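You operate a simulated robot arm through the tools that you are given. There is no shell and no other tool. Be economical: measure what you need, move in short steps, check, and stop when the job is done.

You are at the controls of a simulated robot arm. One attempt, no reset.

Task
Take the white napkin ring and put it on top of the plain vase. Then take the lemon jar and leave it on the green plate.

The check looks at the end state, three seconds after you hand in, the way a careful person would. Anything else that was tipped, shoved, dropped, spilled or broken makes it a failure. Flat cloth is picked up by pressing the open fingertips on it (5 to 10 N) and closing them slowly along it; thin cloth reads only 2 to 8 mm in the jaws.

Robot
A 7-joint arm with a two-finger parallel gripper, fixed in place. Base frame: the origin is at the foot of the arm, x ahead of it, y to its left, z up; the work surface is at about z = 0. Units: m, rad, N and s.
With the tool pointing down near the work surface it reaches from about 0.24 to 0.62 m from the base axis. Its first joint turns from -1.152 to 1.152 rad. Payload 2.6 kg.
The tool frame sits at the grasp point between the pads (the TCP): z along the fingers, y along the line on which they close. The tips reach 0.03 m beyond it. Largest opening 0.094 m; finger width 0.028, thickness 0.01; the body of the gripper, 0.05 by 0.096 m, starts 0.055 m behind the TCP.
Orientation is that of the tool frame in the base frame, as [roll, pitch, yaw] about the fixed x, y, z axes, in that order (R = Rz(yaw) Ry(pitch) Rx(roll)). With the fingers straight down and closing along the base's y, the tool's x points along the base's -x, its y along +y and its z along -z.

Tools
- The arm moves only by the tool jog_arm. Its argument "targets" is a list of rows, each a list of 3 entries, a list of its own where there are three numbers: the shift along the tool's x, y, z in m, then the turn, a rotation vector about the tool's x, y, z in rad, then the finger opening in m, from 0 to 0.094. In form: [[[dx, dy, dz], [wx, wy, wz], gripper], ...]. A call has 1 to 8 rows; each row shifts and turns the commanded pose from where the row before left it, along the tool's axes as they then stand. Rows are played at 5 a second. More than 0.05 m and 0.15 rad between two rows, or a gripper value outside its range, and nothing of the call is played. A pose out of reach is approached as far as the arm can. The call stops where the force on the tool passes 40 N (or 10 N more than at its start, if that is more) or the arm is blocked; 0.2 s more then pass. Each finger travels about 0.072 m/s and halts on what it meets, pressing with about 41 N; the grip force reading is that of the motor and also rises with nothing between the fingers. The clock runs only during rows and for 0.2 s after the last one: add rows that do not move to give the fingers time. The reply holds the time, the measured pose of the TCP, the force on the tool along the base axes, the opening and the grip force, in the units named above and with some noise.
- Cameras (640 x 400 px; columns grow to the right, rows downward): "scene" is fixed at [0.0493, 0.4559, 0.5519]; the picture's right is [-0.51, -0.86, 0.00], its down [-0.60, 0.36, -0.71] and it looks along [0.61, -0.36, -0.70] (base axes); focal length 233 px, centre (320, 200). "wrist" rides on the gripper at [-0.037, 0, -0.058] in the tool frame; the picture's right is [0.00, -1.00, 0.00], its down [0.97, 0.00, -0.24] and it looks along [0.24, 0.00, 0.97] (tool axes); focal length 218 px, centre (320, 200). There is no depth. A picture from a camera that has moved, and an enlarged one, comes with that camera's place and axes in the base frame and with its lens.
- snapshot(camera): a new picture of that camera. It takes no simulated time.
- close_up(camera, box): a new picture of the part [left, top, right, bottom] of that camera's present view, enlarged. It takes no simulated time.
- sign_off(): hands the job in; it is judged then, once.

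Work in short steps. Places have to be worked out from the pictures, the camera data and where the tool is seen: move nearer, look again, correct. Check each grasp and each placing, and mend what went wrong. You have 120 turns and 64 pictures in all, those below and enlarged ones among them. Open the gripper and draw the arm clear of the work before you hand the job in, unless the task says otherwise; then end with one line.

The tools are called after ">>>" as a command line: name --argument value ..., lists and objects as JSON in quotes. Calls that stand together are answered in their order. jog_arm: Moves the arm, as the interface text tells. Its arguments: {"type":"object","properties":{"targets":{"type":"array"}},"required":["targets"]} The other tools are called the same way: snapshot (camera) takes a picture; close_up (camera, box) takes an enlarged picture of a part of a camera's view; sign_off () hands the job in.

At the start:

```text
time: 0.0
ee_pos: [0.3643, 0.169, 0.3212]
orientation: [3.141, 0.0, -3.141]
force: [0.1, -0.1, -0.1]
grip_width: 0.0939
grasp_force: 0.1
```

scene: 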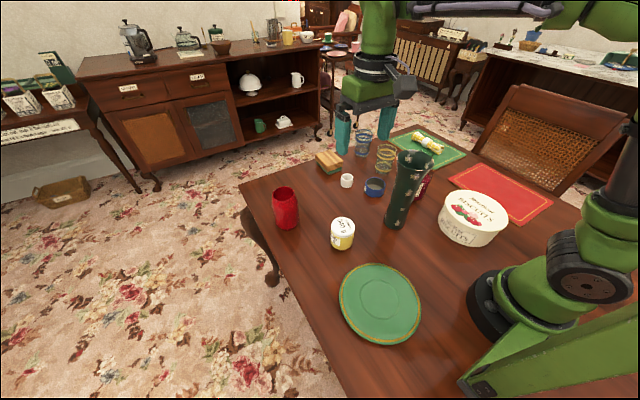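
wrist: 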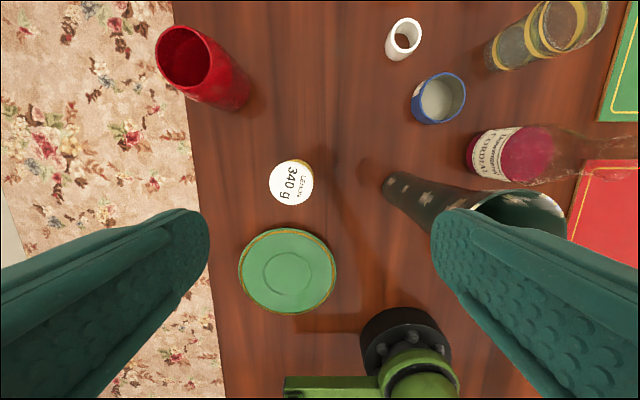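

I'll look closer at the ring, the vases and the jar.

>>> close_up --camera "scene" --box '[250, 110, 450, 260]'

>>> close_up --camera "wrist" --box '[140, 0, 480, 212]'

```text
2.67 times, centred on (350, 185) of scene
camera zoom: at [0.0493, 0.4559, 0.5519], right [-0.51, -0.86, 0.0], down [-0.6, 0.36, -0.71], along [0.61, -0.36, -0.7], focal length 622 px, centre (240, 240)
```

zoom: 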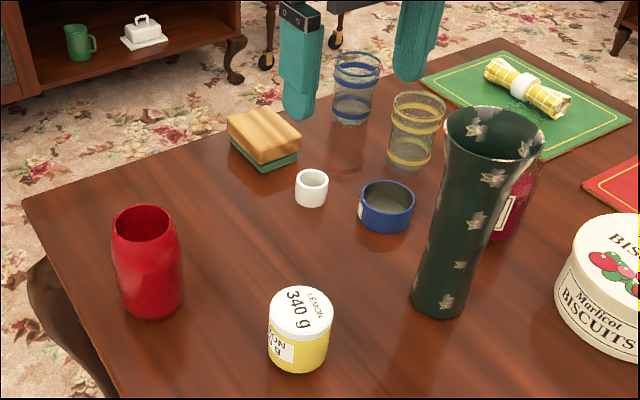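

```text
1.88 times, centred on (310, 106) of wrist
camera zoom: at [0.4035, 0.1699, 0.3801], right [0.0, -1.0, 0.0], down [-0.97, 0.0, 0.24], along [-0.24, 0.0, -0.97], focal length 411 px, centre (339, 377)
```

zoom: 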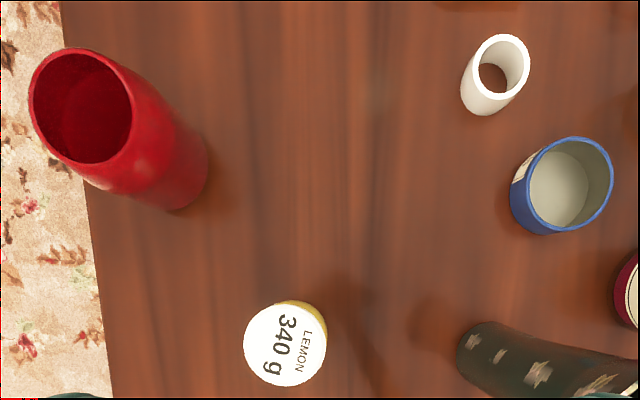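

The plain vase is the red one, with its rim at about (0.49, 0.31, 0.13). I'll move the wrist camera over it to measure its mouth against the ring.

>>> jog_arm --targets '[[[-0.025, 0.023, 0], [0, 0, 0], 0.094], [[-0.025, 0.023, 0], [0, 0, 0], 0.094], [[-0.025, 0.023, 0], [0, 0, 0], 0.094], [[-0.025, 0.023, 0], [0, 0, 0], 0.094], [[-0.025, 0.023, 0], [0, 0, 0], 0.094], [[-0.02, 0.02, 0], [0, 0, 0], 0.094], [[0, 0, 0], [0, 0, 0], 0.094]]'

>>> snapshot --camera "wrist"

>>> close_up --camera "scene" --box '[260, 160, 372, 230]'

```text
time: 1.6
ee_pos: [0.4732, 0.2852, 0.3042]
orientation: [3.14, 0.005, -3.139]
force: [0.7, 0.1, 0.8]
grip_width: 0.094
grasp_force: 0.0
out of reach, approached as far as the arm can: row 5, 6
```

```text
59 pictures are left
camera wrist: at [0.5116, 0.2864, 0.3621], right [0.0, -1.0, 0.0], down [-0.97, 0.0, 0.24], along [-0.24, 0.0, -0.97], focal length 218 px, centre (320, 200)
```

wrist: 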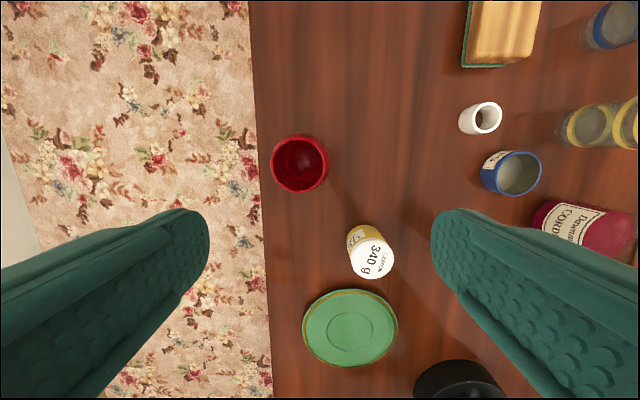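

```text
5.71 times, centred on (316, 195) of scene
camera zoom: at [0.0493, 0.4559, 0.5519], right [-0.51, -0.86, 0.0], down [-0.6, 0.36, -0.71], along [0.61, -0.36, -0.7], focal length 1333 px, centre (343, 229)
```

zoom: 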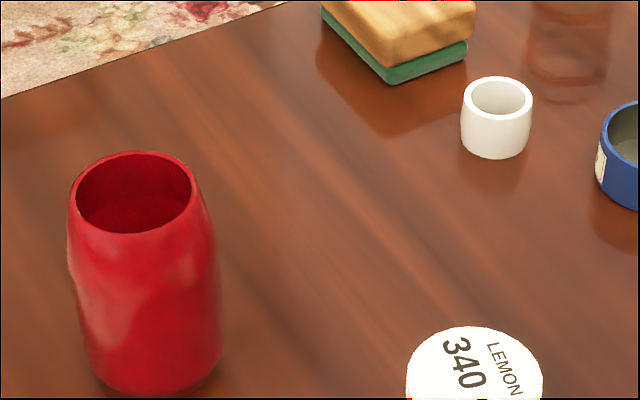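

>>> close_up --camera "wrist" --box '[250, 120, 346, 200]'

>>> close_up --camera "wrist" --box '[440, 80, 536, 160]'

```text
5.00 times, centred on (298, 160) of wrist
camera zoom: at [0.5116, 0.2864, 0.3621], right [0.0, -1.0, 0.0], down [-0.97, 0.0, 0.24], along [-0.24, 0.0, -0.97], focal length 1091 px, centre (430, 400)
```

zoom: 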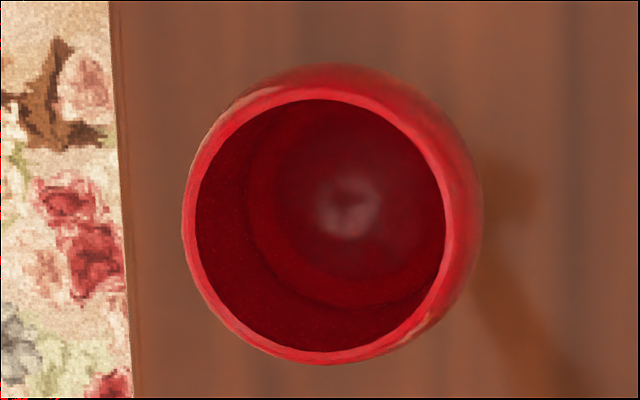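

```text
5.00 times, centred on (488, 120) of wrist
camera zoom: at [0.5116, 0.2864, 0.3621], right [0.0, -1.0, 0.0], down [-0.97, 0.0, 0.24], along [-0.24, 0.0, -0.97], focal length 1091 px, centre (-520, 600)
```

zoom: 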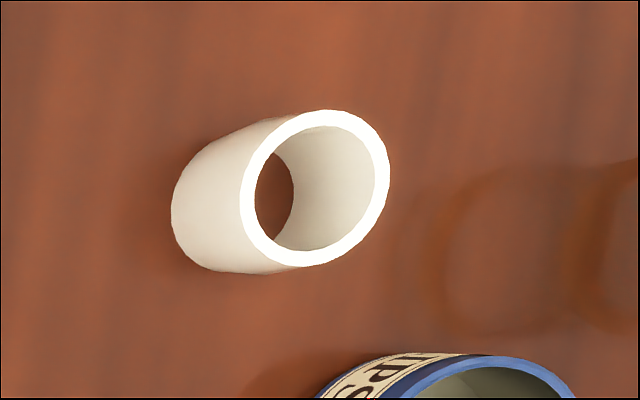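

The red vase's mouth is about 53 mm inside and 57 mm outside. The ring is about 43 mm outside, 34 mm bore and 33 mm tall, so if centred it would drop in. It can stand balanced across the rim wall, about 19 mm off centre. I'll go above the ring, at about (0.551, 0.048), and look again.

>>> jog_arm --targets '[[[0, -0.04, 0], [0, 0, 0], 0.094], [[0, -0.04, 0], [0, 0, 0], 0.094], [[0, -0.04, 0.01], [0, 0, 0], 0.094], [[-0.01, -0.04, 0.02], [0, 0, 0], 0.08], [[-0.01, -0.04, 0.03], [0, 0, 0], 0.08], [[-0.01, -0.037, 0.03], [0, 0, 0], 0.07], [[0, 0, 0.03], [0, 0, 0], 0.07], [[0, 0, 0], [0, 0, 0], 0.07]]'

>>> snapshot --camera "wrist"

```text
refused: row 5 steps farther than a row can; nothing moved
```

```text
55 pictures are left
camera wrist: at [0.5116, 0.2864, 0.3621], right [0.0, -1.0, 0.0], down [-0.97, 0.0, 0.24], along [-0.24, 0.0, -0.97], focal length 218 px, centre (320, 200)
```

wrist: 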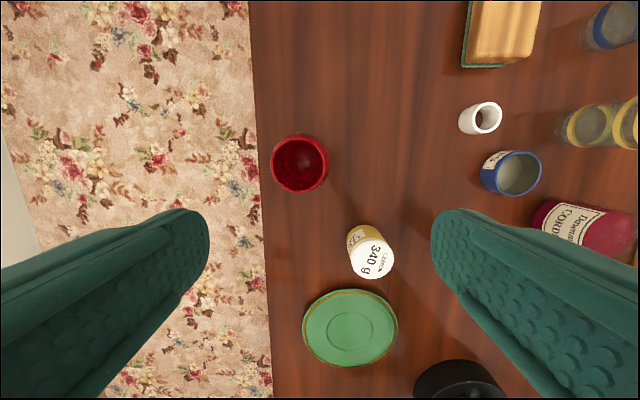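

One row was too long, so nothing moved. I'll repeat the move with shorter steps.

>>> jog_arm --targets '[[[0, -0.04, 0], [0, 0, 0], 0.094], [[0, -0.04, 0], [0, 0, 0], 0.094], [[0, -0.04, 0.02], [0, 0, 0], 0.094], [[0, -0.04, 0.025], [0, 0, 0], 0.08], [[-0.01, -0.04, 0.025], [0, 0, 0], 0.08], [[-0.01, -0.037, 0.025], [0, 0, 0], 0.07], [[0, 0, 0.03], [0, 0, 0], 0.07], [[0, 0, 0], [0, 0, 0], 0.07]]'

>>> snapshot --camera "wrist"

```text
time: 3.4
ee_pos: [0.5815, 0.0727, 0.2192]
orientation: [-3.141, -0.003, 3.141]
force: [-0.5, -0.4, -0.1]
grip_width: 0.0701
grasp_force: 0.0
out of reach, approached as far as the arm can: row 1, 2, 3, 4, 5, 6, 7
```

```text
54 pictures are left
camera wrist: at [0.6206, 0.0731, 0.2779], right [0.0, -1.0, 0.0], down [-0.97, 0.0, 0.24], along [-0.24, 0.0, -0.97], focal length 218 px, centre (320, 200)
```

wrist: 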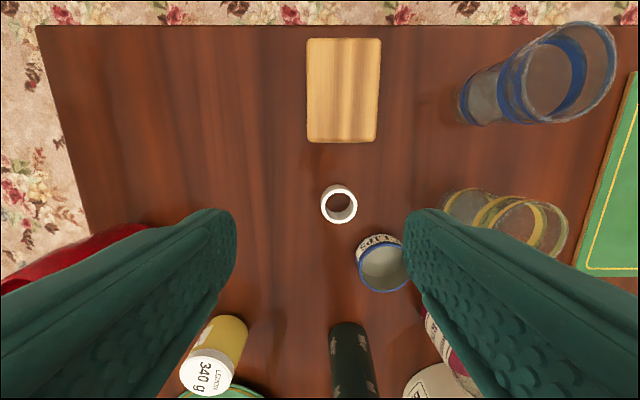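

The ring is at about (0.552, 0.0495). I'll move over it and part way down, then check the pose.

>>> jog_arm --targets '[[[0.015, -0.012, 0.02], [0, 0, 0], 0.07], [[0.0145, -0.0112, 0.03], [0, 0, 0], 0.07], [[0, 0, 0.03], [0, 0, 0], 0.07], [[0, 0, 0.02], [0, 0, 0], 0.07], [[0, 0, 0], [0, 0, 0], 0.07]]'

>>> snapshot --camera "wrist"

```text
time: 4.6
ee_pos: [0.6098, 0.0512, 0.1515]
orientation: [3.142, 0.033, 3.139]
force: [-0.1, -0.2, 0.4]
grip_width: 0.07
grasp_force: 0.1
out of reach, approached as far as the arm can: row 1, 2, 3, 4
```

```text
53 pictures are left
camera wrist: at [0.6465, 0.0523, 0.2124], right [0.0, -1.0, 0.0], down [-0.98, 0.0, 0.21], along [-0.21, 0.0, -0.98], focal length 218 px, centre (320, 200)
```

wrist: 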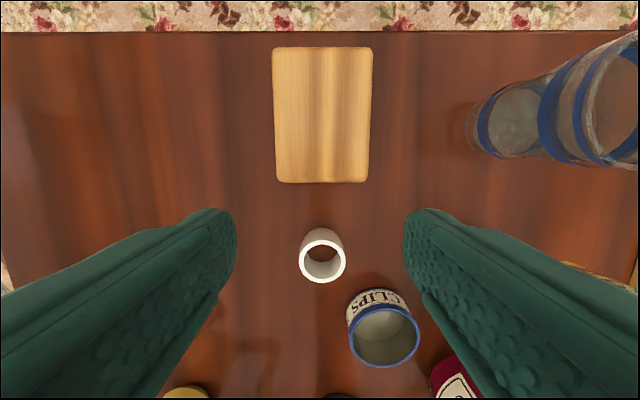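

The x reading is off from the command, so I'll hold still to see whether it settles.

>>> jog_arm --targets '[[[0, 0, 0], [0, 0, 0], 0.07], [[0, 0, 0], [0, 0, 0], 0.07], [[0, 0, 0], [0, 0, 0], 0.07]]'

```text
time: 5.4
ee_pos: [0.6097, 0.0535, 0.1516]
orientation: [-3.14, 0.031, 3.139]
force: [-0.6, 0.6, 1.2]
grip_width: 0.0699
grasp_force: 0.1
```

It is steady, so I'll move back in x and take out the small pitch.

>>> jog_arm --targets '[[[0.02, -0.001, 0], [0, 0.031, 0], 0.07], [[0.02, -0.001, 0], [0, 0, 0], 0.07], [[0.018, 0, 0], [0, 0, 0], 0.07], [[0, 0, 0.02], [0, 0, 0], 0.07], [[0, 0, 0], [0, 0, 0], 0.07]]'

>>> snapshot --camera "wrist"

```text
time: 6.6
ee_pos: [0.6057, 0.0554, 0.1502]
orientation: [-3.139, 0.013, 3.135]
force: [0.0, -1.1, 0.6]
grip_width: 0.0699
grasp_force: 0.1
out of reach, approached as far as the arm can: row 1, 2, 3, 4
```

```text
52 pictures are left
camera wrist: at [0.6438, 0.0561, 0.2089], right [0.0, -1.0, 0.0], down [-0.97, 0.01, 0.23], along [-0.23, 0.0, -0.97], focal length 218 px, centre (320, 200)
```

wrist: 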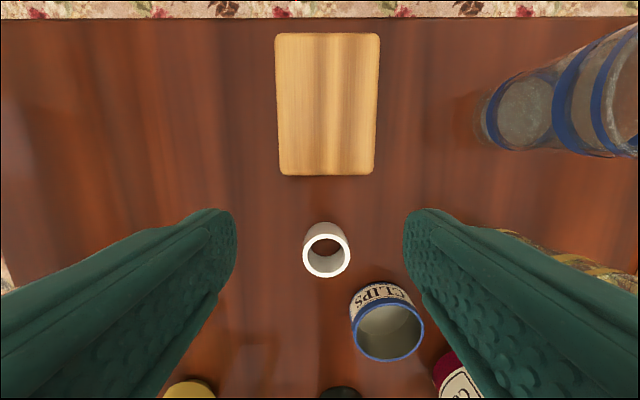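

It barely moved although the target is in range. I'll look at the arm's posture.

>>> snapshot --camera "scene"

```text
51 pictures are left
```

scene: 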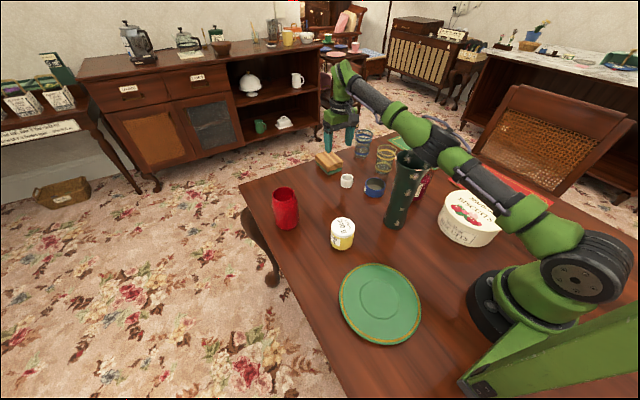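

The elbow has dropped and the forearm is close to the tall vase. I'll lift straight up in small steps to recover the elbow-up posture.

>>> jog_arm --targets '[[[0, 0, -0.03], [0, 0, 0], 0.07], [[0, 0, -0.03], [0, 0, 0], 0.07], [[0, 0, -0.03], [0, 0, 0], 0.07], [[0, 0, 0], [0, 0, 0], 0.07]]'

>>> snapshot --camera "scene"

```text
time: 7.6
ee_pos: [0.5867, 0.0637, 0.1911]
orientation: [3.141, -0.035, 3.141]
force: [-0.9, 0.1, -0.2]
grip_width: 0.0701
grasp_force: 0.0
out of reach, approached as far as the arm can: row 1, 2, 3
```

```text
50 pictures are left
```

scene: 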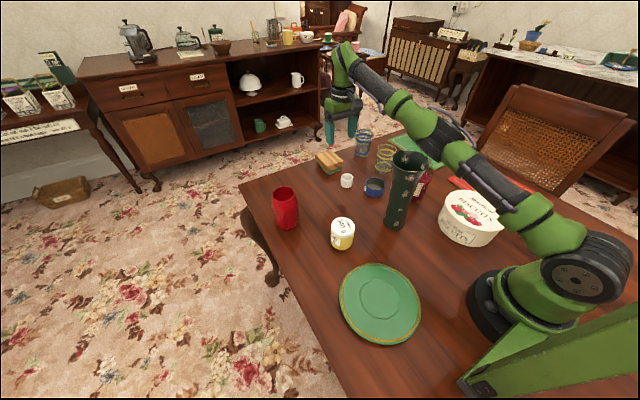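

It is rising. I'll keep going, up and back toward the base.

>>> jog_arm --targets '[[[0.01, 0.01, -0.03], [0, 0, 0], 0.07], [[0.02, 0.01, -0.03], [0, 0, 0], 0.07], [[0.025, 0.01, -0.025], [0, 0, 0], 0.07], [[0.03, 0.01, -0.02], [0, 0, 0], 0.07], [[0.03, 0.01, 0], [0, 0, 0], 0.07], [[0, 0, 0], [0, 0, 0], 0.07]]'

>>> snapshot --camera "scene"

```text
time: 9.0
ee_pos: [0.5034, 0.119, 0.3107]
orientation: [-3.141, -0.03, -3.141]
force: [0.5, -0.7, -0.2]
grip_width: 0.0698
grasp_force: 0.0
out of reach, approached as far as the arm can: row 2, 3, 4
```

```text
49 pictures are left
```

scene: 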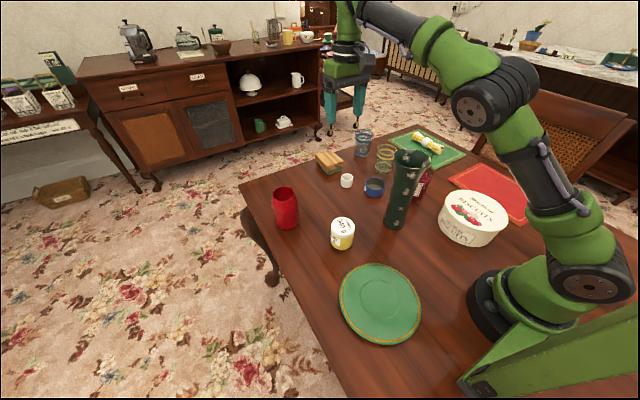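

The elbow is up again. I'll retract slightly, descend there, and only then extend, to stay away from the arm's limit.

>>> jog_arm --targets '[[[0.02, 0, 0], [0, -0.03, 0], 0.07], [[0.02, -0.01, 0.01], [0, 0, 0], 0.07], [[0, -0.01, 0.03], [0, 0, 0], 0.07], [[0, 0, 0.03], [0, 0, 0], 0.07], [[0, 0, 0.03], [0, 0, 0], 0.07], [[0, 0, 0], [0, 0, 0], 0.07]]'

>>> snapshot --camera "scene"

```text
time: 10.4
ee_pos: [0.4639, 0.0991, 0.2094]
orientation: [3.141, 0.0, 3.141]
force: [0.0, -0.5, -0.5]
grip_width: 0.07
grasp_force: 0.0
```

```text
48 pictures are left
```

scene: 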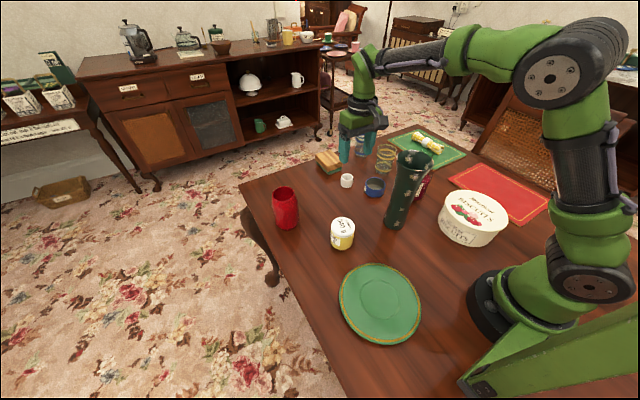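

Good posture and exact tracking. I'll descend to z ≈ 0.14 and extend to above the ring.

>>> jog_arm --targets '[[[0, 0, 0.03], [0, 0, 0], 0.07], [[-0.01, -0.01, 0.03], [0, 0, 0], 0.07], [[-0.025, -0.013, 0.01], [0, 0, 0], 0.07], [[-0.025, -0.013, 0], [0, 0, 0], 0.07], [[-0.028, -0.0136, 0], [0, 0, 0], 0.07], [[0, 0, 0], [0, 0, 0], 0.07]]'

>>> snapshot --camera "wrist"

```text
time: 11.8
ee_pos: [0.5504, 0.0498, 0.1419]
orientation: [3.141, -0.001, -3.141]
force: [0.0, 0.3, -0.5]
grip_width: 0.07
grasp_force: 0.1
```

```text
47 pictures are left
camera wrist: at [0.5893, 0.0497, 0.2004], right [0.0, -1.0, 0.0], down [-0.97, 0.0, 0.24], along [-0.24, 0.0, -0.97], focal length 218 px, centre (320, 200)
```

wrist: 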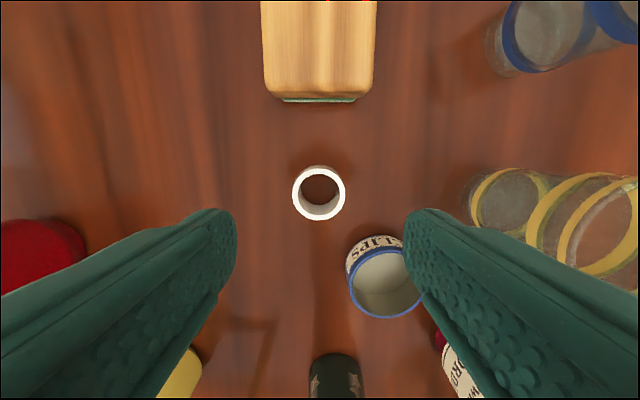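

The ring centre is at (0.5535, 0.0505), almost under the TCP. I'll descend with the tips ending about halfway down the ring (TCP z ≈ 0.046).

>>> jog_arm --targets '[[[-0.003, 0.0007, 0.025], [0, 0, 0], 0.07], [[0, 0, 0.03], [0, 0, 0], 0.07], [[0, 0, 0.025], [0, 0, 0], 0.07], [[0, 0, 0.016], [0, 0, 0], 0.07], [[0, 0, 0], [0, 0, 0], 0.07]]'

>>> snapshot --camera "wrist"

>>> close_up --camera "scene" --box '[300, 130, 412, 200]'

```text
time: 13.0
ee_pos: [0.556, 0.0493, 0.0425]
orientation: [-3.141, -0.004, 3.141]
force: [0.3, 0.0, -1.4]
grip_width: 0.0699
grasp_force: 0.0
```

```text
46 pictures are left
camera wrist: at [0.594, 0.0492, 0.1013], right [0.0, -1.0, 0.0], down [-0.97, 0.0, 0.24], along [-0.24, 0.0, -0.97], focal length 218 px, centre (320, 200)
```

wrist: 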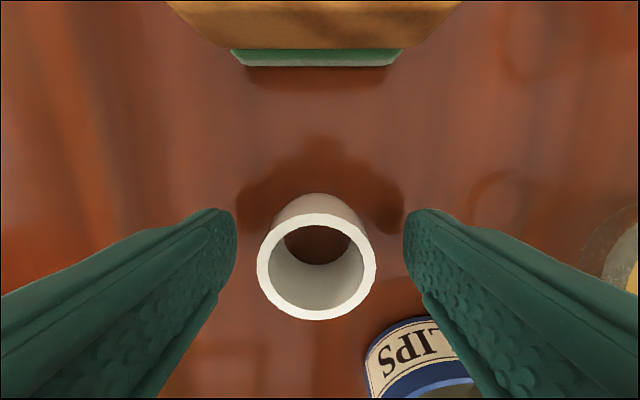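

```text
5.71 times, centred on (356, 165) of scene
camera zoom: at [0.0493, 0.4559, 0.5519], right [-0.51, -0.86, 0.0], down [-0.6, 0.36, -0.71], along [0.61, -0.36, -0.7], focal length 1333 px, centre (114, 400)
```

zoom: 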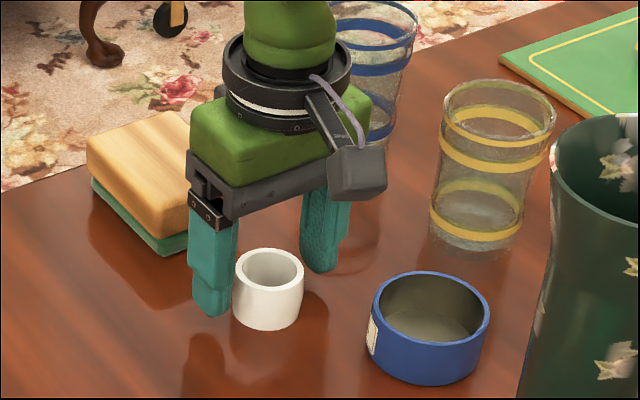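

The ring sits centred between the fingers, tips about 12 mm above the table. Closing.

>>> jog_arm --targets '[[[0, 0.0005, 0], [0, 0, 0], 0.055], [[0, 0, 0], [0, 0, 0], 0.045], [[0, 0, 0], [0, 0, 0], 0.036], [[0, 0, 0], [0, 0, 0], 0.036], [[0, 0, 0], [0, 0, 0], 0.036]]'

>>> snapshot --camera "wrist"

```text
time: 14.2
ee_pos: [0.5533, 0.05, 0.0443]
orientation: [3.141, -0.002, 3.141]
force: [-1.0, 0.0, -0.2]
grip_width: 0.0405
grasp_force: 41.3
```

```text
44 pictures are left
camera wrist: at [0.5932, 0.0503, 0.1021], right [0.0, -1.0, 0.0], down [-0.97, 0.0, 0.24], along [-0.24, 0.0, -0.97], focal length 218 px, centre (320, 200)
```

wrist: 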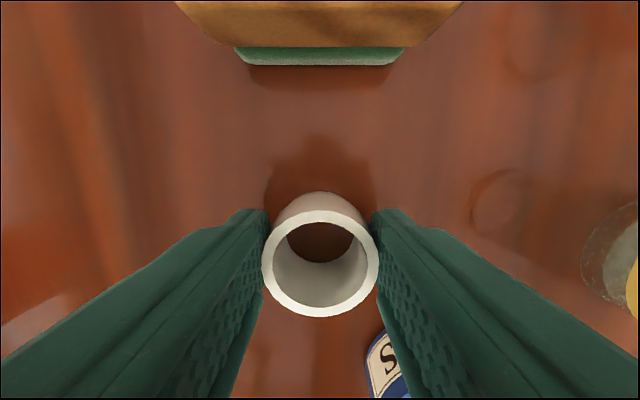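

The ring is held at 0.0405 m and centred at the TCP. I'll lift it, retract slightly and swing toward the vase with the ring's bottom well above the rim.

>>> jog_arm --targets '[[[0, 0, -0.03], [0, 0, 0], 0.036], [[0.015, 0, -0.04], [0, 0, 0], 0.036], [[0.02, 0.01, -0.04], [0, 0, 0], 0.036], [[0.01, 0.03, -0.035], [0, 0, 0], 0.036], [[0.01, 0.04, -0.02], [0, 0, 0], 0.036], [[0.01, 0.04, 0], [0, 0, 0], 0.036], [[0.01, 0.04, 0], [0, 0, 0], 0.036], [[0, 0, 0], [0, 0, 0], 0.036]]'

>>> snapshot --camera "wrist"

>>> snapshot --camera "scene"

```text
time: 16.0
ee_pos: [0.4822, 0.2086, 0.2091]
orientation: [3.141, -0.001, 3.14]
force: [-0.3, -0.1, 0.1]
grip_width: 0.0406
grasp_force: 40.9
```

```text
43 pictures are left
camera wrist: at [0.5211, 0.2102, 0.2677], right [0.0, -1.0, 0.0], down [-0.97, 0.0, 0.24], along [-0.24, 0.0, -0.97], focal length 218 px, centre (320, 200)
```

wrist: 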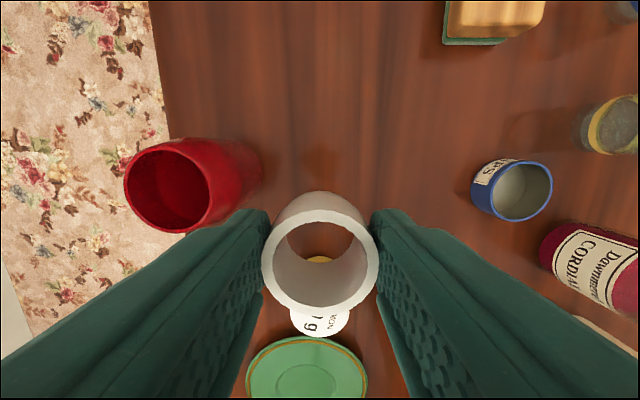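

```text
42 pictures are left
```

scene: 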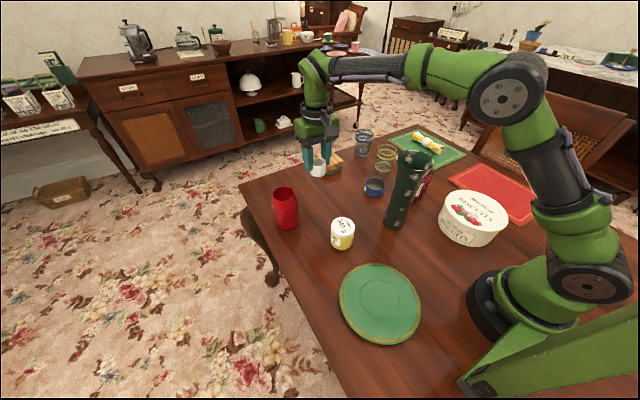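

I'll move to just short of the final position above the near side of the rim and look down from there.

>>> jog_arm --targets '[[[0.004, 0.03, 0], [0, 0, 0], 0.036], [[0.004, 0.03, 0], [0, 0, 0], 0.036], [[0.004, 0.03, 0], [0, 0, 0], 0.036], [[0.0, 0.01, 0], [0, 0, 0], 0.036], [[0, 0, 0], [0, 0, 0], 0.036]]'

>>> close_up --camera "wrist" --box '[240, 90, 400, 190]'

>>> close_up --camera "scene" --box '[236, 130, 348, 230]'

```text
time: 17.2
ee_pos: [0.4673, 0.3097, 0.2083]
orientation: [3.141, 0.0, 3.141]
force: [0.3, -0.7, -0.2]
grip_width: 0.0403
grasp_force: 40.9
```

```text
4.00 times, centred on (320, 140) of wrist
camera zoom: at [0.5065, 0.3106, 0.2668], right [0.0, -1.0, 0.0], down [-0.97, 0.0, 0.24], along [-0.24, 0.0, -0.97], focal length 873 px, centre (320, 440)
```

zoom: 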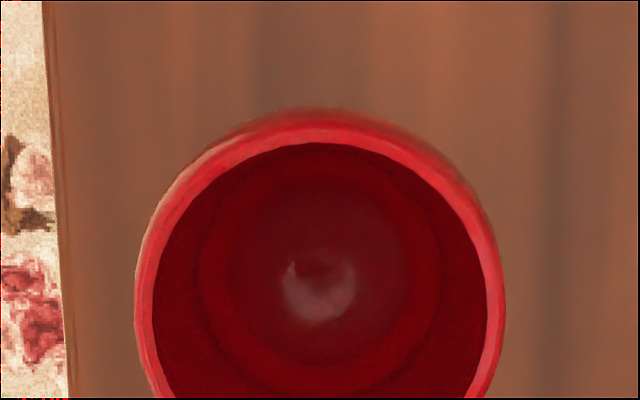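

```text
4.00 times, centred on (292, 180) of scene
camera zoom: at [0.0493, 0.4559, 0.5519], right [-0.51, -0.86, 0.0], down [-0.6, 0.36, -0.71], along [0.61, -0.36, -0.7], focal length 933 px, centre (432, 280)
```

zoom: 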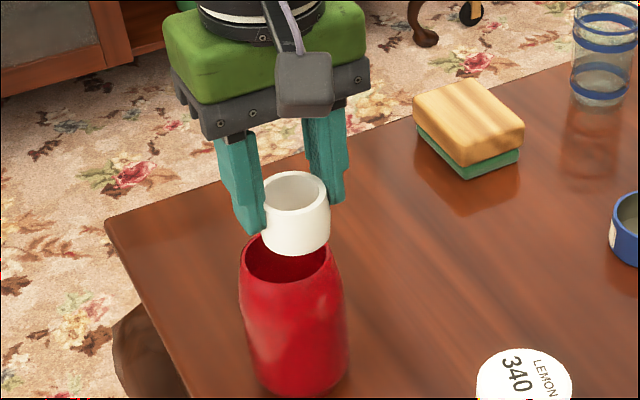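

The camera gives a vase centre of about (0.492, 0.3105), and the ring is now about 25 mm off that on the near side. I'll move 5.5 mm toward the centre and down 22 mm, then re-check.

>>> jog_arm --targets '[[[-0.0055, 0, 0.01], [0, 0, 0], 0.036], [[0, 0, 0.012], [0, 0, 0], 0.036], [[0, 0, 0], [0, 0, 0], 0.036]]'

>>> close_up --camera "wrist" --box '[220, 70, 420, 330]'

>>> close_up --camera "scene" --box '[264, 160, 334, 210]'

```text
time: 18.0
ee_pos: [0.4732, 0.3083, 0.1858]
orientation: [-3.141, -0.001, -3.141]
force: [0.4, 0.0, 0.0]
grip_width: 0.0403
grasp_force: 41.1
```

```text
1.54 times, centred on (320, 200) of wrist
camera zoom: at [0.5113, 0.3095, 0.2452], right [0.0, -1.0, 0.0], down [-0.97, 0.0, 0.24], along [-0.24, 0.0, -0.97], focal length 336 px, centre (320, 200)
```

zoom: 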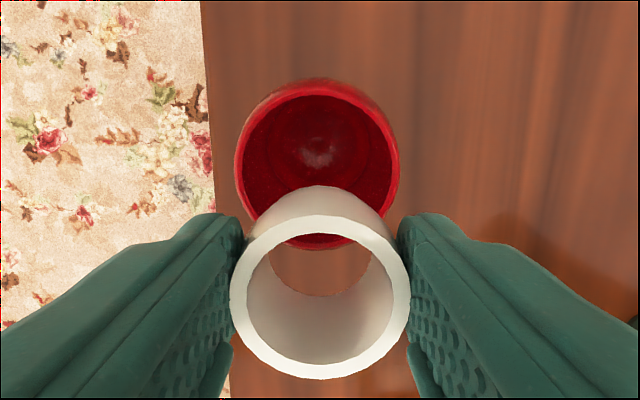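

```text
8.00 times, centred on (299, 185) of scene
camera zoom: at [0.0493, 0.4559, 0.5519], right [-0.51, -0.86, 0.0], down [-0.6, 0.36, -0.71], along [0.61, -0.36, -0.7], focal length 1866 px, centre (488, 320)
```

zoom: 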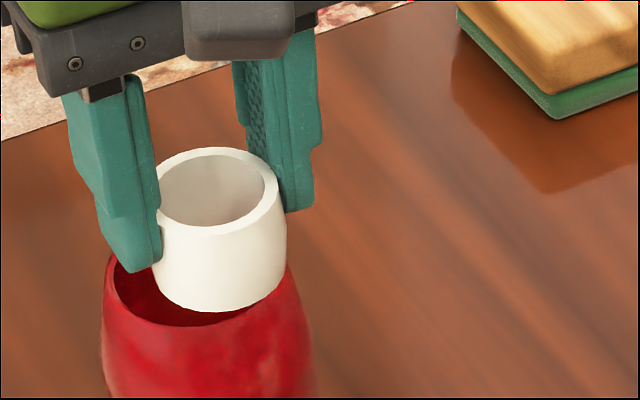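

>>> close_up --camera "wrist" --box '[260, 115, 380, 240]'

```text
3.20 times, centred on (320, 178) of wrist
camera zoom: at [0.5113, 0.3095, 0.2452], right [0.0, -1.0, 0.0], down [-0.97, 0.0, 0.24], along [-0.24, 0.0, -0.97], focal length 698 px, centre (320, 272)
```

zoom: 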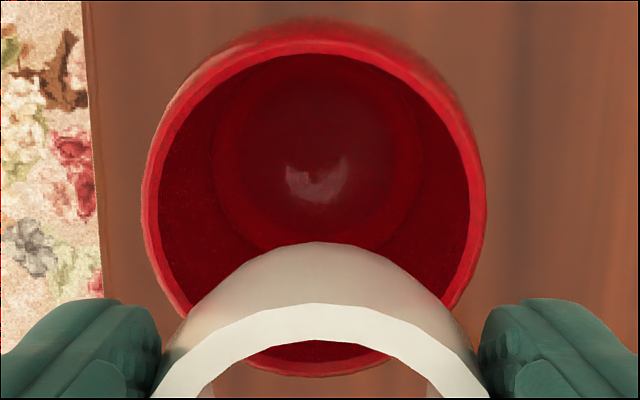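

The vase centre is about 1 mm to the +y side and the ring offset is about 20 mm; 20.5 mm is ideal. I'll make that small correction and descend 12 mm, leaving about 5 mm.

>>> jog_arm --targets '[[[0.0005, 0.0009, 0.006], [0, 0, 0], 0.036], [[0, 0, 0.006], [0, 0, 0], 0.036], [[0, 0, 0], [0, 0, 0], 0.036]]'

>>> close_up --camera "wrist" --box '[240, 115, 400, 330]'

>>> close_up --camera "scene" --box '[264, 160, 334, 210]'

```text
time: 18.8
ee_pos: [0.4718, 0.3095, 0.176]
orientation: [-3.141, -0.001, 3.141]
force: [-0.4, -0.1, -1.1]
grip_width: 0.0404
grasp_force: 41.4
```

```text
1.86 times, centred on (320, 222) of wrist
camera zoom: at [0.5106, 0.3104, 0.2332], right [0.0, -1.0, 0.0], down [-0.97, 0.0, 0.24], along [-0.24, 0.0, -0.97], focal length 406 px, centre (320, 158)
```

zoom: 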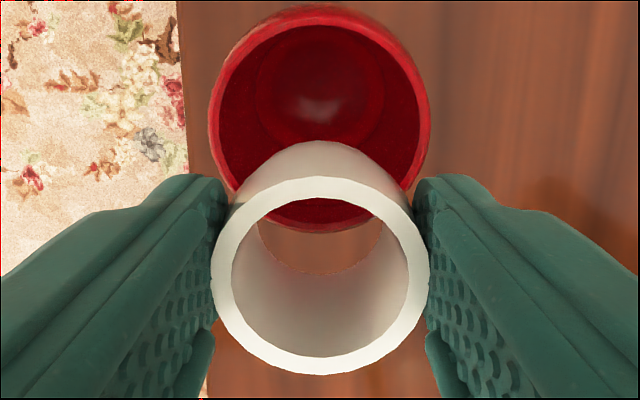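

```text
8.00 times, centred on (299, 185) of scene
camera zoom: at [0.0493, 0.4559, 0.5519], right [-0.51, -0.86, 0.0], down [-0.6, 0.36, -0.71], along [0.61, -0.36, -0.7], focal length 1866 px, centre (488, 320)
```

zoom: 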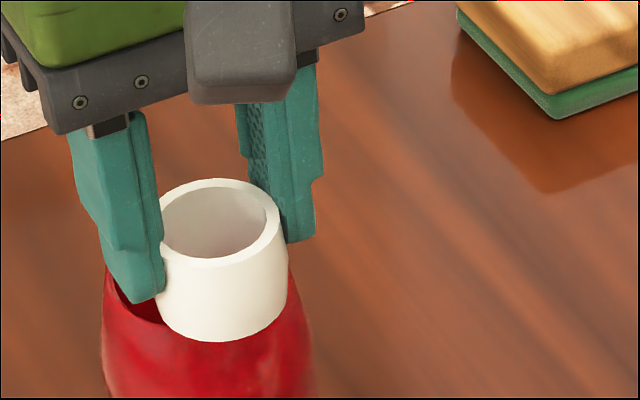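

Aligned in y: the vase and ring columns match at 320. I'll come down in 1.5 mm steps and watch the vertical force.

>>> jog_arm --targets '[[[0, 0, 0.0015], [0, 0, 0], 0.036], [[0, 0, 0.0015], [0, 0, 0], 0.036], [[0, 0, 0], [0, 0, 0], 0.036]]'

```text
time: 19.6
ee_pos: [0.4725, 0.3097, 0.1713]
orientation: [3.141, -0.001, -3.141]
force: [-0.3, -0.3, -0.5]
grip_width: 0.0405
grasp_force: 40.6
```

>>> jog_arm --targets '[[[0, 0, 0.001], [0, 0, 0], 0.036], [[0, 0, 0.001], [0, 0, 0], 0.036], [[0, 0, 0], [0, 0, 0], 0.036]]'

```text
time: 20.4
ee_pos: [0.4723, 0.3101, 0.1711]
orientation: [3.141, -0.003, -3.14]
force: [-0.5, -0.5, -0.3]
grip_width: 0.0403
grasp_force: 40.8
```

No contact yet, so I'll continue in fine steps.

>>> jog_arm --targets '[[[0, 0, 0.001], [0, 0, 0], 0.036], [[0, 0, 0.001], [0, 0, 0], 0.036], [[0, 0, 0], [0, 0, 0], 0.036]]'

>>> close_up --camera "scene" --box '[264, 165, 334, 215]'

```text
time: 21.2
ee_pos: [0.4717, 0.3102, 0.1678]
orientation: [3.139, 0.001, -3.141]
force: [-2.4, -2.5, 10.1]
grip_width: 0.0402
grasp_force: 41.1
```

```text
8.00 times, centred on (299, 190) of scene
camera zoom: at [0.0493, 0.4558, 0.552], right [-0.51, -0.86, 0.0], down [-0.6, 0.36, -0.71], along [0.61, -0.36, -0.7], focal length 1866 px, centre (488, 280)
```

zoom: 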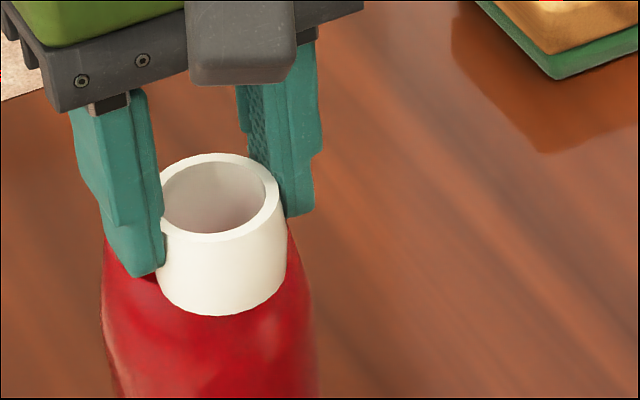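

Contact at 10 N, so the rim is at z ≈ 0.124. I'll ease off slightly and check the overlap from the wrist before releasing.

>>> jog_arm --targets '[[[0, 0, -0.0006], [0, 0, 0], 0.036], [[0, 0, 0], [0, 0, 0], 0.036]]'

>>> close_up --camera "wrist" --box '[240, 95, 400, 330]'

```text
time: 21.8
ee_pos: [0.4726, 0.3105, 0.1683]
orientation: [-3.141, -0.001, 3.142]
force: [1.0, 0.0, 8.7]
grip_width: 0.04
grasp_force: 41.2
```

```text
1.70 times, centred on (320, 212) of wrist
camera zoom: at [0.5108, 0.311, 0.227], right [0.0, -1.0, 0.0], down [-0.97, 0.0, 0.24], along [-0.24, 0.0, -0.97], focal length 372 px, centre (320, 179)
```

zoom: 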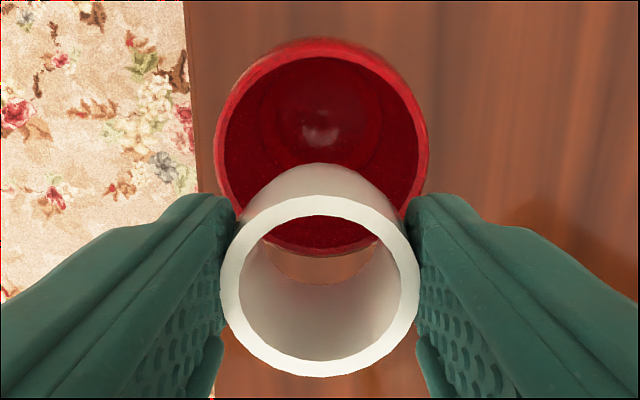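

The overlap looks right: offset about 21 mm, with the ring's centre of mass over the rim wall. I'll ease the remaining load and open slowly.

>>> jog_arm --targets '[[[0, 0, -0.0006], [0, 0, 0], 0.036], [[0, 0, 0], [0, 0, 0], 0.036]]'

```text
time: 22.4
ee_pos: [0.472, 0.3099, 0.1674]
orientation: [3.141, -0.001, -3.142]
force: [1.6, 0.9, 6.7]
grip_width: 0.0402
grasp_force: 41.4
```

>>> jog_arm --targets '[[[0, 0, -0.001], [0, 0, 0], 0.036], [[0, 0, 0], [0, 0, 0], 0.036]]'

```text
time: 23.0
ee_pos: [0.4705, 0.3095, 0.1687]
orientation: [-3.138, -0.003, 3.141]
force: [-0.4, 0.2, 0.4]
grip_width: 0.0402
grasp_force: 40.8
```

Load is about zero. I'll take back 0.4 mm to seat it, then open gently.

>>> jog_arm --targets '[[[0, 0, 0.0005], [0, 0, 0], 0.036], [[0, 0, 0], [0, 0, 0], 0.038], [[0, 0, 0], [0, 0, 0], 0.041], [[0, 0, 0], [0, 0, 0], 0.042], [[0, 0, 0], [0, 0, 0], 0.043]]'

>>> close_up --camera "scene" --box '[264, 165, 334, 215]'

>>> close_up --camera "wrist" --box '[240, 95, 400, 330]'

```text
time: 24.2
ee_pos: [0.4715, 0.3102, 0.1681]
orientation: [-3.141, -0.001, 3.14]
force: [-0.7, 1.0, 0.4]
grip_width: 0.0429
grasp_force: 0.0
```

```text
8.00 times, centred on (299, 190) of scene
camera zoom: at [0.0493, 0.4559, 0.5519], right [-0.51, -0.86, 0.0], down [-0.6, 0.36, -0.71], along [0.61, -0.36, -0.7], focal length 1866 px, centre (488, 280)
```

zoom: 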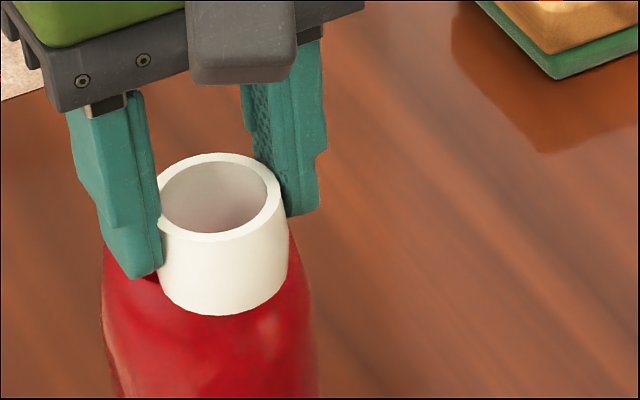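

```text
1.70 times, centred on (320, 212) of wrist
camera zoom: at [0.5107, 0.3107, 0.227], right [0.0, -1.0, 0.0], down [-0.97, 0.0, 0.24], along [-0.24, 0.0, -0.97], focal length 372 px, centre (320, 179)
```

zoom: 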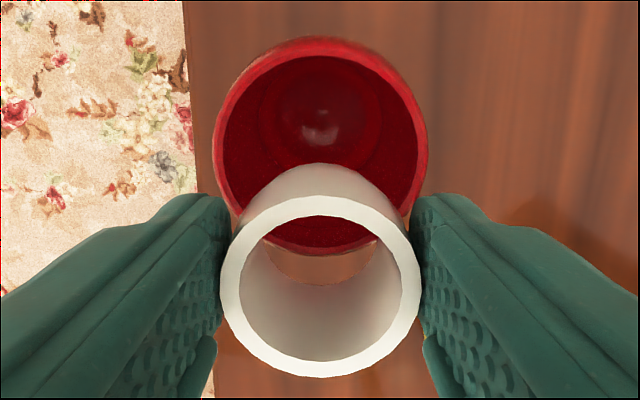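

The ring stands with almost no grip. I'll open wider and watch.

>>> jog_arm --targets '[[[0, 0, 0], [0, 0, 0], 0.047], [[0, 0, 0], [0, 0, 0], 0.052], [[0, 0, 0], [0, 0, 0], 0.06], [[0, 0, 0], [0, 0, 0], 0.06], [[0, 0, 0], [0, 0, 0], 0.06], [[0, 0, 0], [0, 0, 0], 0.06], [[0, 0, 0], [0, 0, 0], 0.06], [[0, 0, 0], [0, 0, 0], 0.06]]'

>>> close_up --camera "scene" --box '[264, 165, 334, 215]'

>>> close_up --camera "wrist" --box '[240, 95, 400, 330]'

```text
time: 26.0
ee_pos: [0.4726, 0.3103, 0.1686]
orientation: [3.141, -0.003, -3.141]
force: [0.1, 0.3, 0.5]
grip_width: 0.0598
grasp_force: 0.0
```

```text
8.00 times, centred on (299, 190) of scene
camera zoom: at [0.0493, 0.4559, 0.5519], right [-0.51, -0.86, 0.0], down [-0.6, 0.36, -0.71], along [0.61, -0.36, -0.7], focal length 1866 px, centre (488, 280)
```

zoom: 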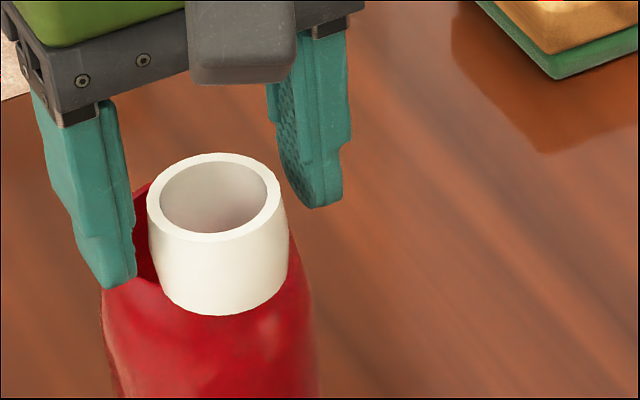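

```text
1.70 times, centred on (320, 212) of wrist
camera zoom: at [0.5107, 0.3107, 0.227], right [0.0, -1.0, 0.0], down [-0.97, 0.0, 0.24], along [-0.24, 0.0, -0.97], focal length 372 px, centre (320, 179)
```

zoom: 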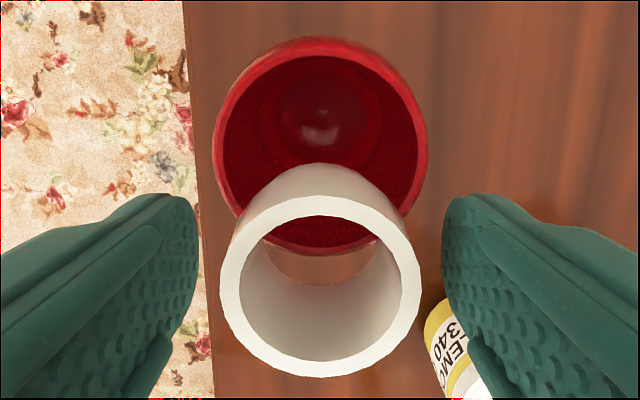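

The ring stands free and stable. I'll rise straight up until the tips clear it, then draw back toward the base and look for the jar.

>>> jog_arm --targets '[[[0, 0, -0.015], [0, 0, 0], 0.06], [[0, 0, -0.02], [0, 0, 0], 0.06], [[0.01, 0, -0.02], [0, 0, 0], 0.06], [[0.03, -0.01, 0], [0, 0, 0], 0.07], [[0.03, -0.03, 0], [0, 0, 0], 0.08], [[0.03, -0.03, 0], [0, 0, 0], 0.094], [[0.02, -0.03, 0.01], [0, 0, 0], 0.094], [[0, 0, 0], [0, 0, 0], 0.094]]'

>>> snapshot --camera "wrist"

>>> snapshot --camera "scene"

```text
time: 27.8
ee_pos: [0.352, 0.2108, 0.2131]
orientation: [3.14, -0.002, 3.141]
force: [-0.3, 0.2, -0.1]
grip_width: 0.0942
grasp_force: 0.2
```

```text
28 pictures are left
camera wrist: at [0.3893, 0.2121, 0.2719], right [0.0, -1.0, 0.0], down [-0.97, 0.0, 0.24], along [-0.24, 0.0, -0.97], focal length 218 px, centre (320, 200)
```

wrist: 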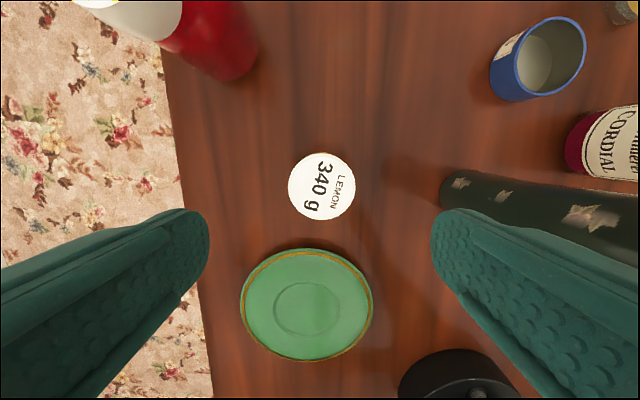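

```text
27 pictures are left
```

scene: 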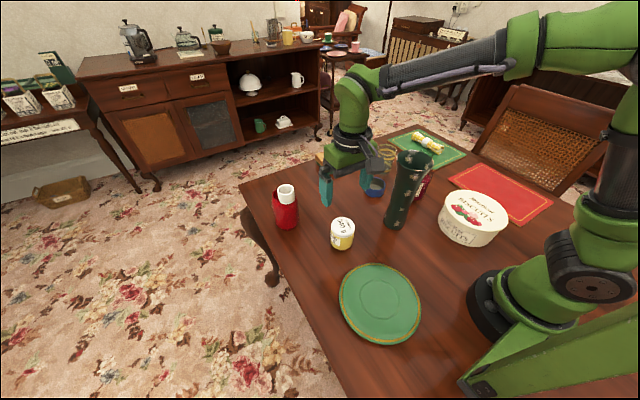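

The jar is directly below at about (0.352, 0.211), roughly 64 mm across, and the plate is centred near (0.167, 0.230). The ring is still on the vase. I'll descend part way and check.

>>> jog_arm --targets '[[[0, 0, 0.03], [0, 0, 0], 0.094], [[0, 0, 0.03], [0, 0, 0], 0.094], [[0, 0, 0.03], [0, 0, 0], 0.094], [[0, 0, 0], [0, 0, 0], 0.094]]'

>>> snapshot --camera "wrist"

>>> close_up --camera "scene" --box '[260, 150, 400, 260]'

```text
time: 28.8
ee_pos: [0.3512, 0.2109, 0.1242]
orientation: [-3.141, -0.001, 3.141]
force: [0.0, -0.2, -0.1]
grip_width: 0.094
grasp_force: 0.1
```

```text
26 pictures are left
camera wrist: at [0.3891, 0.2124, 0.1827], right [0.0, -1.0, 0.0], down [-0.97, 0.0, 0.24], along [-0.24, 0.0, -0.97], focal length 218 px, centre (320, 200)
```

wrist: 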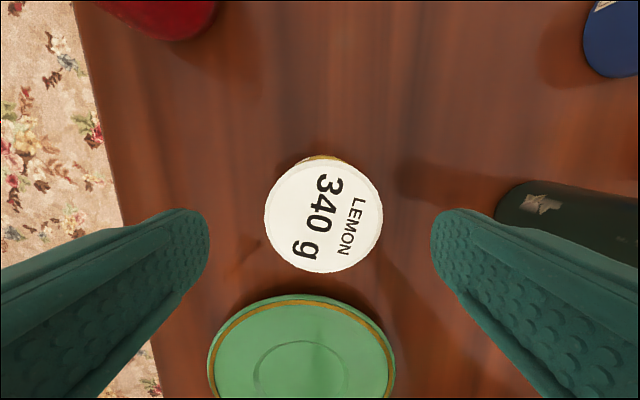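

```text
3.64 times, centred on (330, 205) of scene
camera zoom: at [0.0493, 0.4559, 0.5519], right [-0.51, -0.86, 0.0], down [-0.6, 0.36, -0.71], along [0.61, -0.36, -0.7], focal length 848 px, centre (284, 182)
```

zoom: 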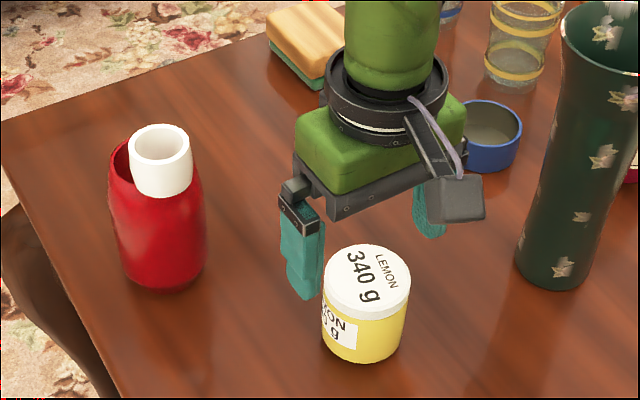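

Centred to within 1 mm, with about 14 mm clearance on each side. Descending to z ≈ 0.043.

>>> jog_arm --targets '[[[0, -0.0007, 0.03], [0, 0, 0], 0.094], [[0, 0, 0.03], [0, 0, 0], 0.094], [[0, 0, 0.021], [0, 0, 0], 0.094], [[0, 0, 0], [0, 0, 0], 0.094]]'

>>> snapshot --camera "wrist"

```text
time: 29.8
ee_pos: [0.3507, 0.2117, 0.0414]
orientation: [-3.141, -0.001, -3.141]
force: [-0.9, 0.0, 0.5]
grip_width: 0.0938
grasp_force: 0.0
```

```text
24 pictures are left
camera wrist: at [0.3893, 0.2124, 0.1012], right [0.0, -1.0, 0.0], down [-0.97, 0.0, 0.24], along [-0.24, 0.0, -0.97], focal length 218 px, centre (320, 200)
```

wrist: 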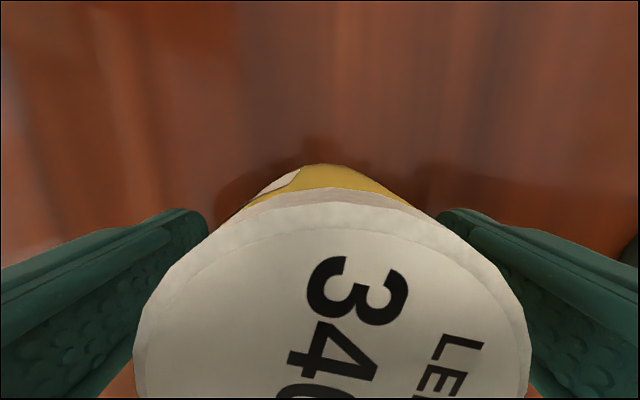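

The jar sits about 1.5 mm to the right; I'll centre on it and close.

>>> jog_arm --targets '[[[0, -0.0015, 0], [0, 0, 0], 0.085], [[0, 0, 0], [0, 0, 0], 0.075], [[0, 0, 0], [0, 0, 0], 0.067], [[0, 0, 0], [0, 0, 0], 0.057], [[0, 0, 0], [0, 0, 0], 0.057], [[0, 0, 0], [0, 0, 0], 0.057]]'

```text
time: 31.2
ee_pos: [0.3502, 0.21, 0.0433]
orientation: [3.141, 0.0, 3.141]
force: [-2.2, -0.3, 1.0]
grip_width: 0.0613
grasp_force: 41.1
```

Held at 61 mm. Lifting straight up, then checking.

>>> jog_arm --targets '[[[0, 0, -0.02], [0, 0, 0], 0.057], [[0, 0, -0.03], [0, 0, 0], 0.057], [[0, 0, -0.03], [0, 0, 0], 0.057], [[0.03, 0.003, -0.01], [0, 0, 0], 0.057], [[0.035, 0.004, 0], [0, 0, 0], 0.057], [[0, 0, 0], [0, 0, 0], 0.057]]'

>>> snapshot --camera "scene"

```text
time: 32.6
ee_pos: [0.2847, 0.2148, 0.1328]
orientation: [-3.141, -0.003, 3.142]
force: [-0.1, -0.5, -3.0]
grip_width: 0.0611
grasp_force: 41.3
```

```text
23 pictures are left
```

scene: 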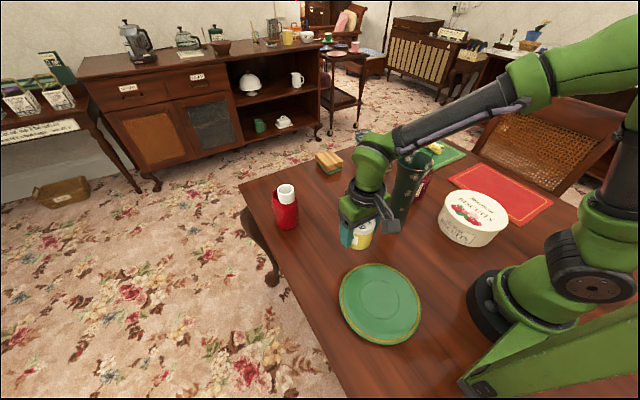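

The jar is held and the ring is still on the vase. I'll carry on over the plate.

>>> jog_arm --targets '[[[0.03, 0.004, 0], [0, 0, 0], 0.057], [[0.03, 0.004, 0], [0, 0, 0], 0.057], [[0.03, 0.004, 0], [0, 0, 0], 0.057], [[0.024, 0.004, 0], [0, 0, 0], 0.057], [[0, 0, 0], [0, 0, 0], 0.057]]'

>>> snapshot --camera "scene"

>>> snapshot --camera "wrist"

```text
time: 33.8
ee_pos: [0.1753, 0.231, 0.134]
orientation: [3.14, -0.002, 3.141]
force: [0.2, 0.1, -3.4]
grip_width: 0.0612
grasp_force: 40.6
```

```text
22 pictures are left
```

scene: 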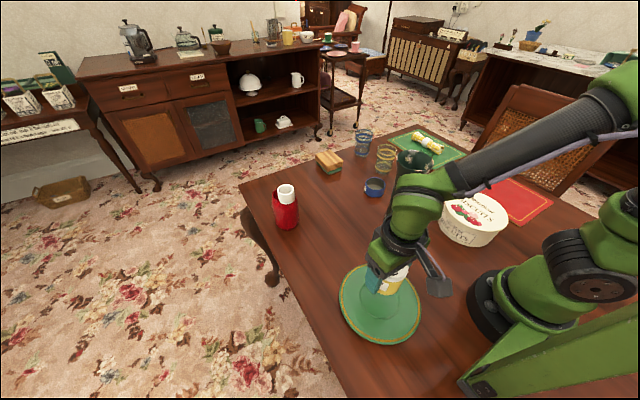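

```text
21 pictures are left
camera wrist: at [0.2131, 0.2324, 0.192], right [0.0, -1.0, 0.0], down [-0.97, 0.0, 0.24], along [-0.24, 0.0, -0.97], focal length 218 px, centre (320, 200)
```

wrist: 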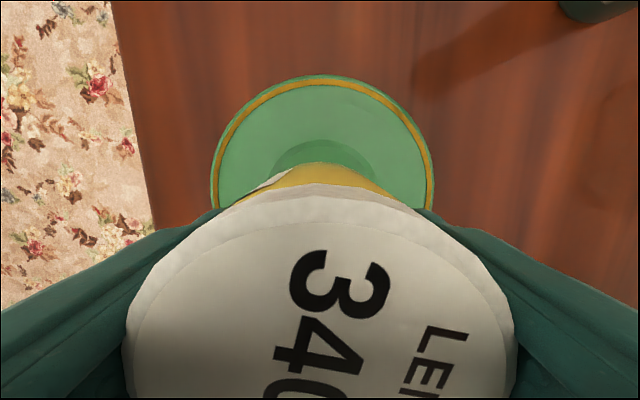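

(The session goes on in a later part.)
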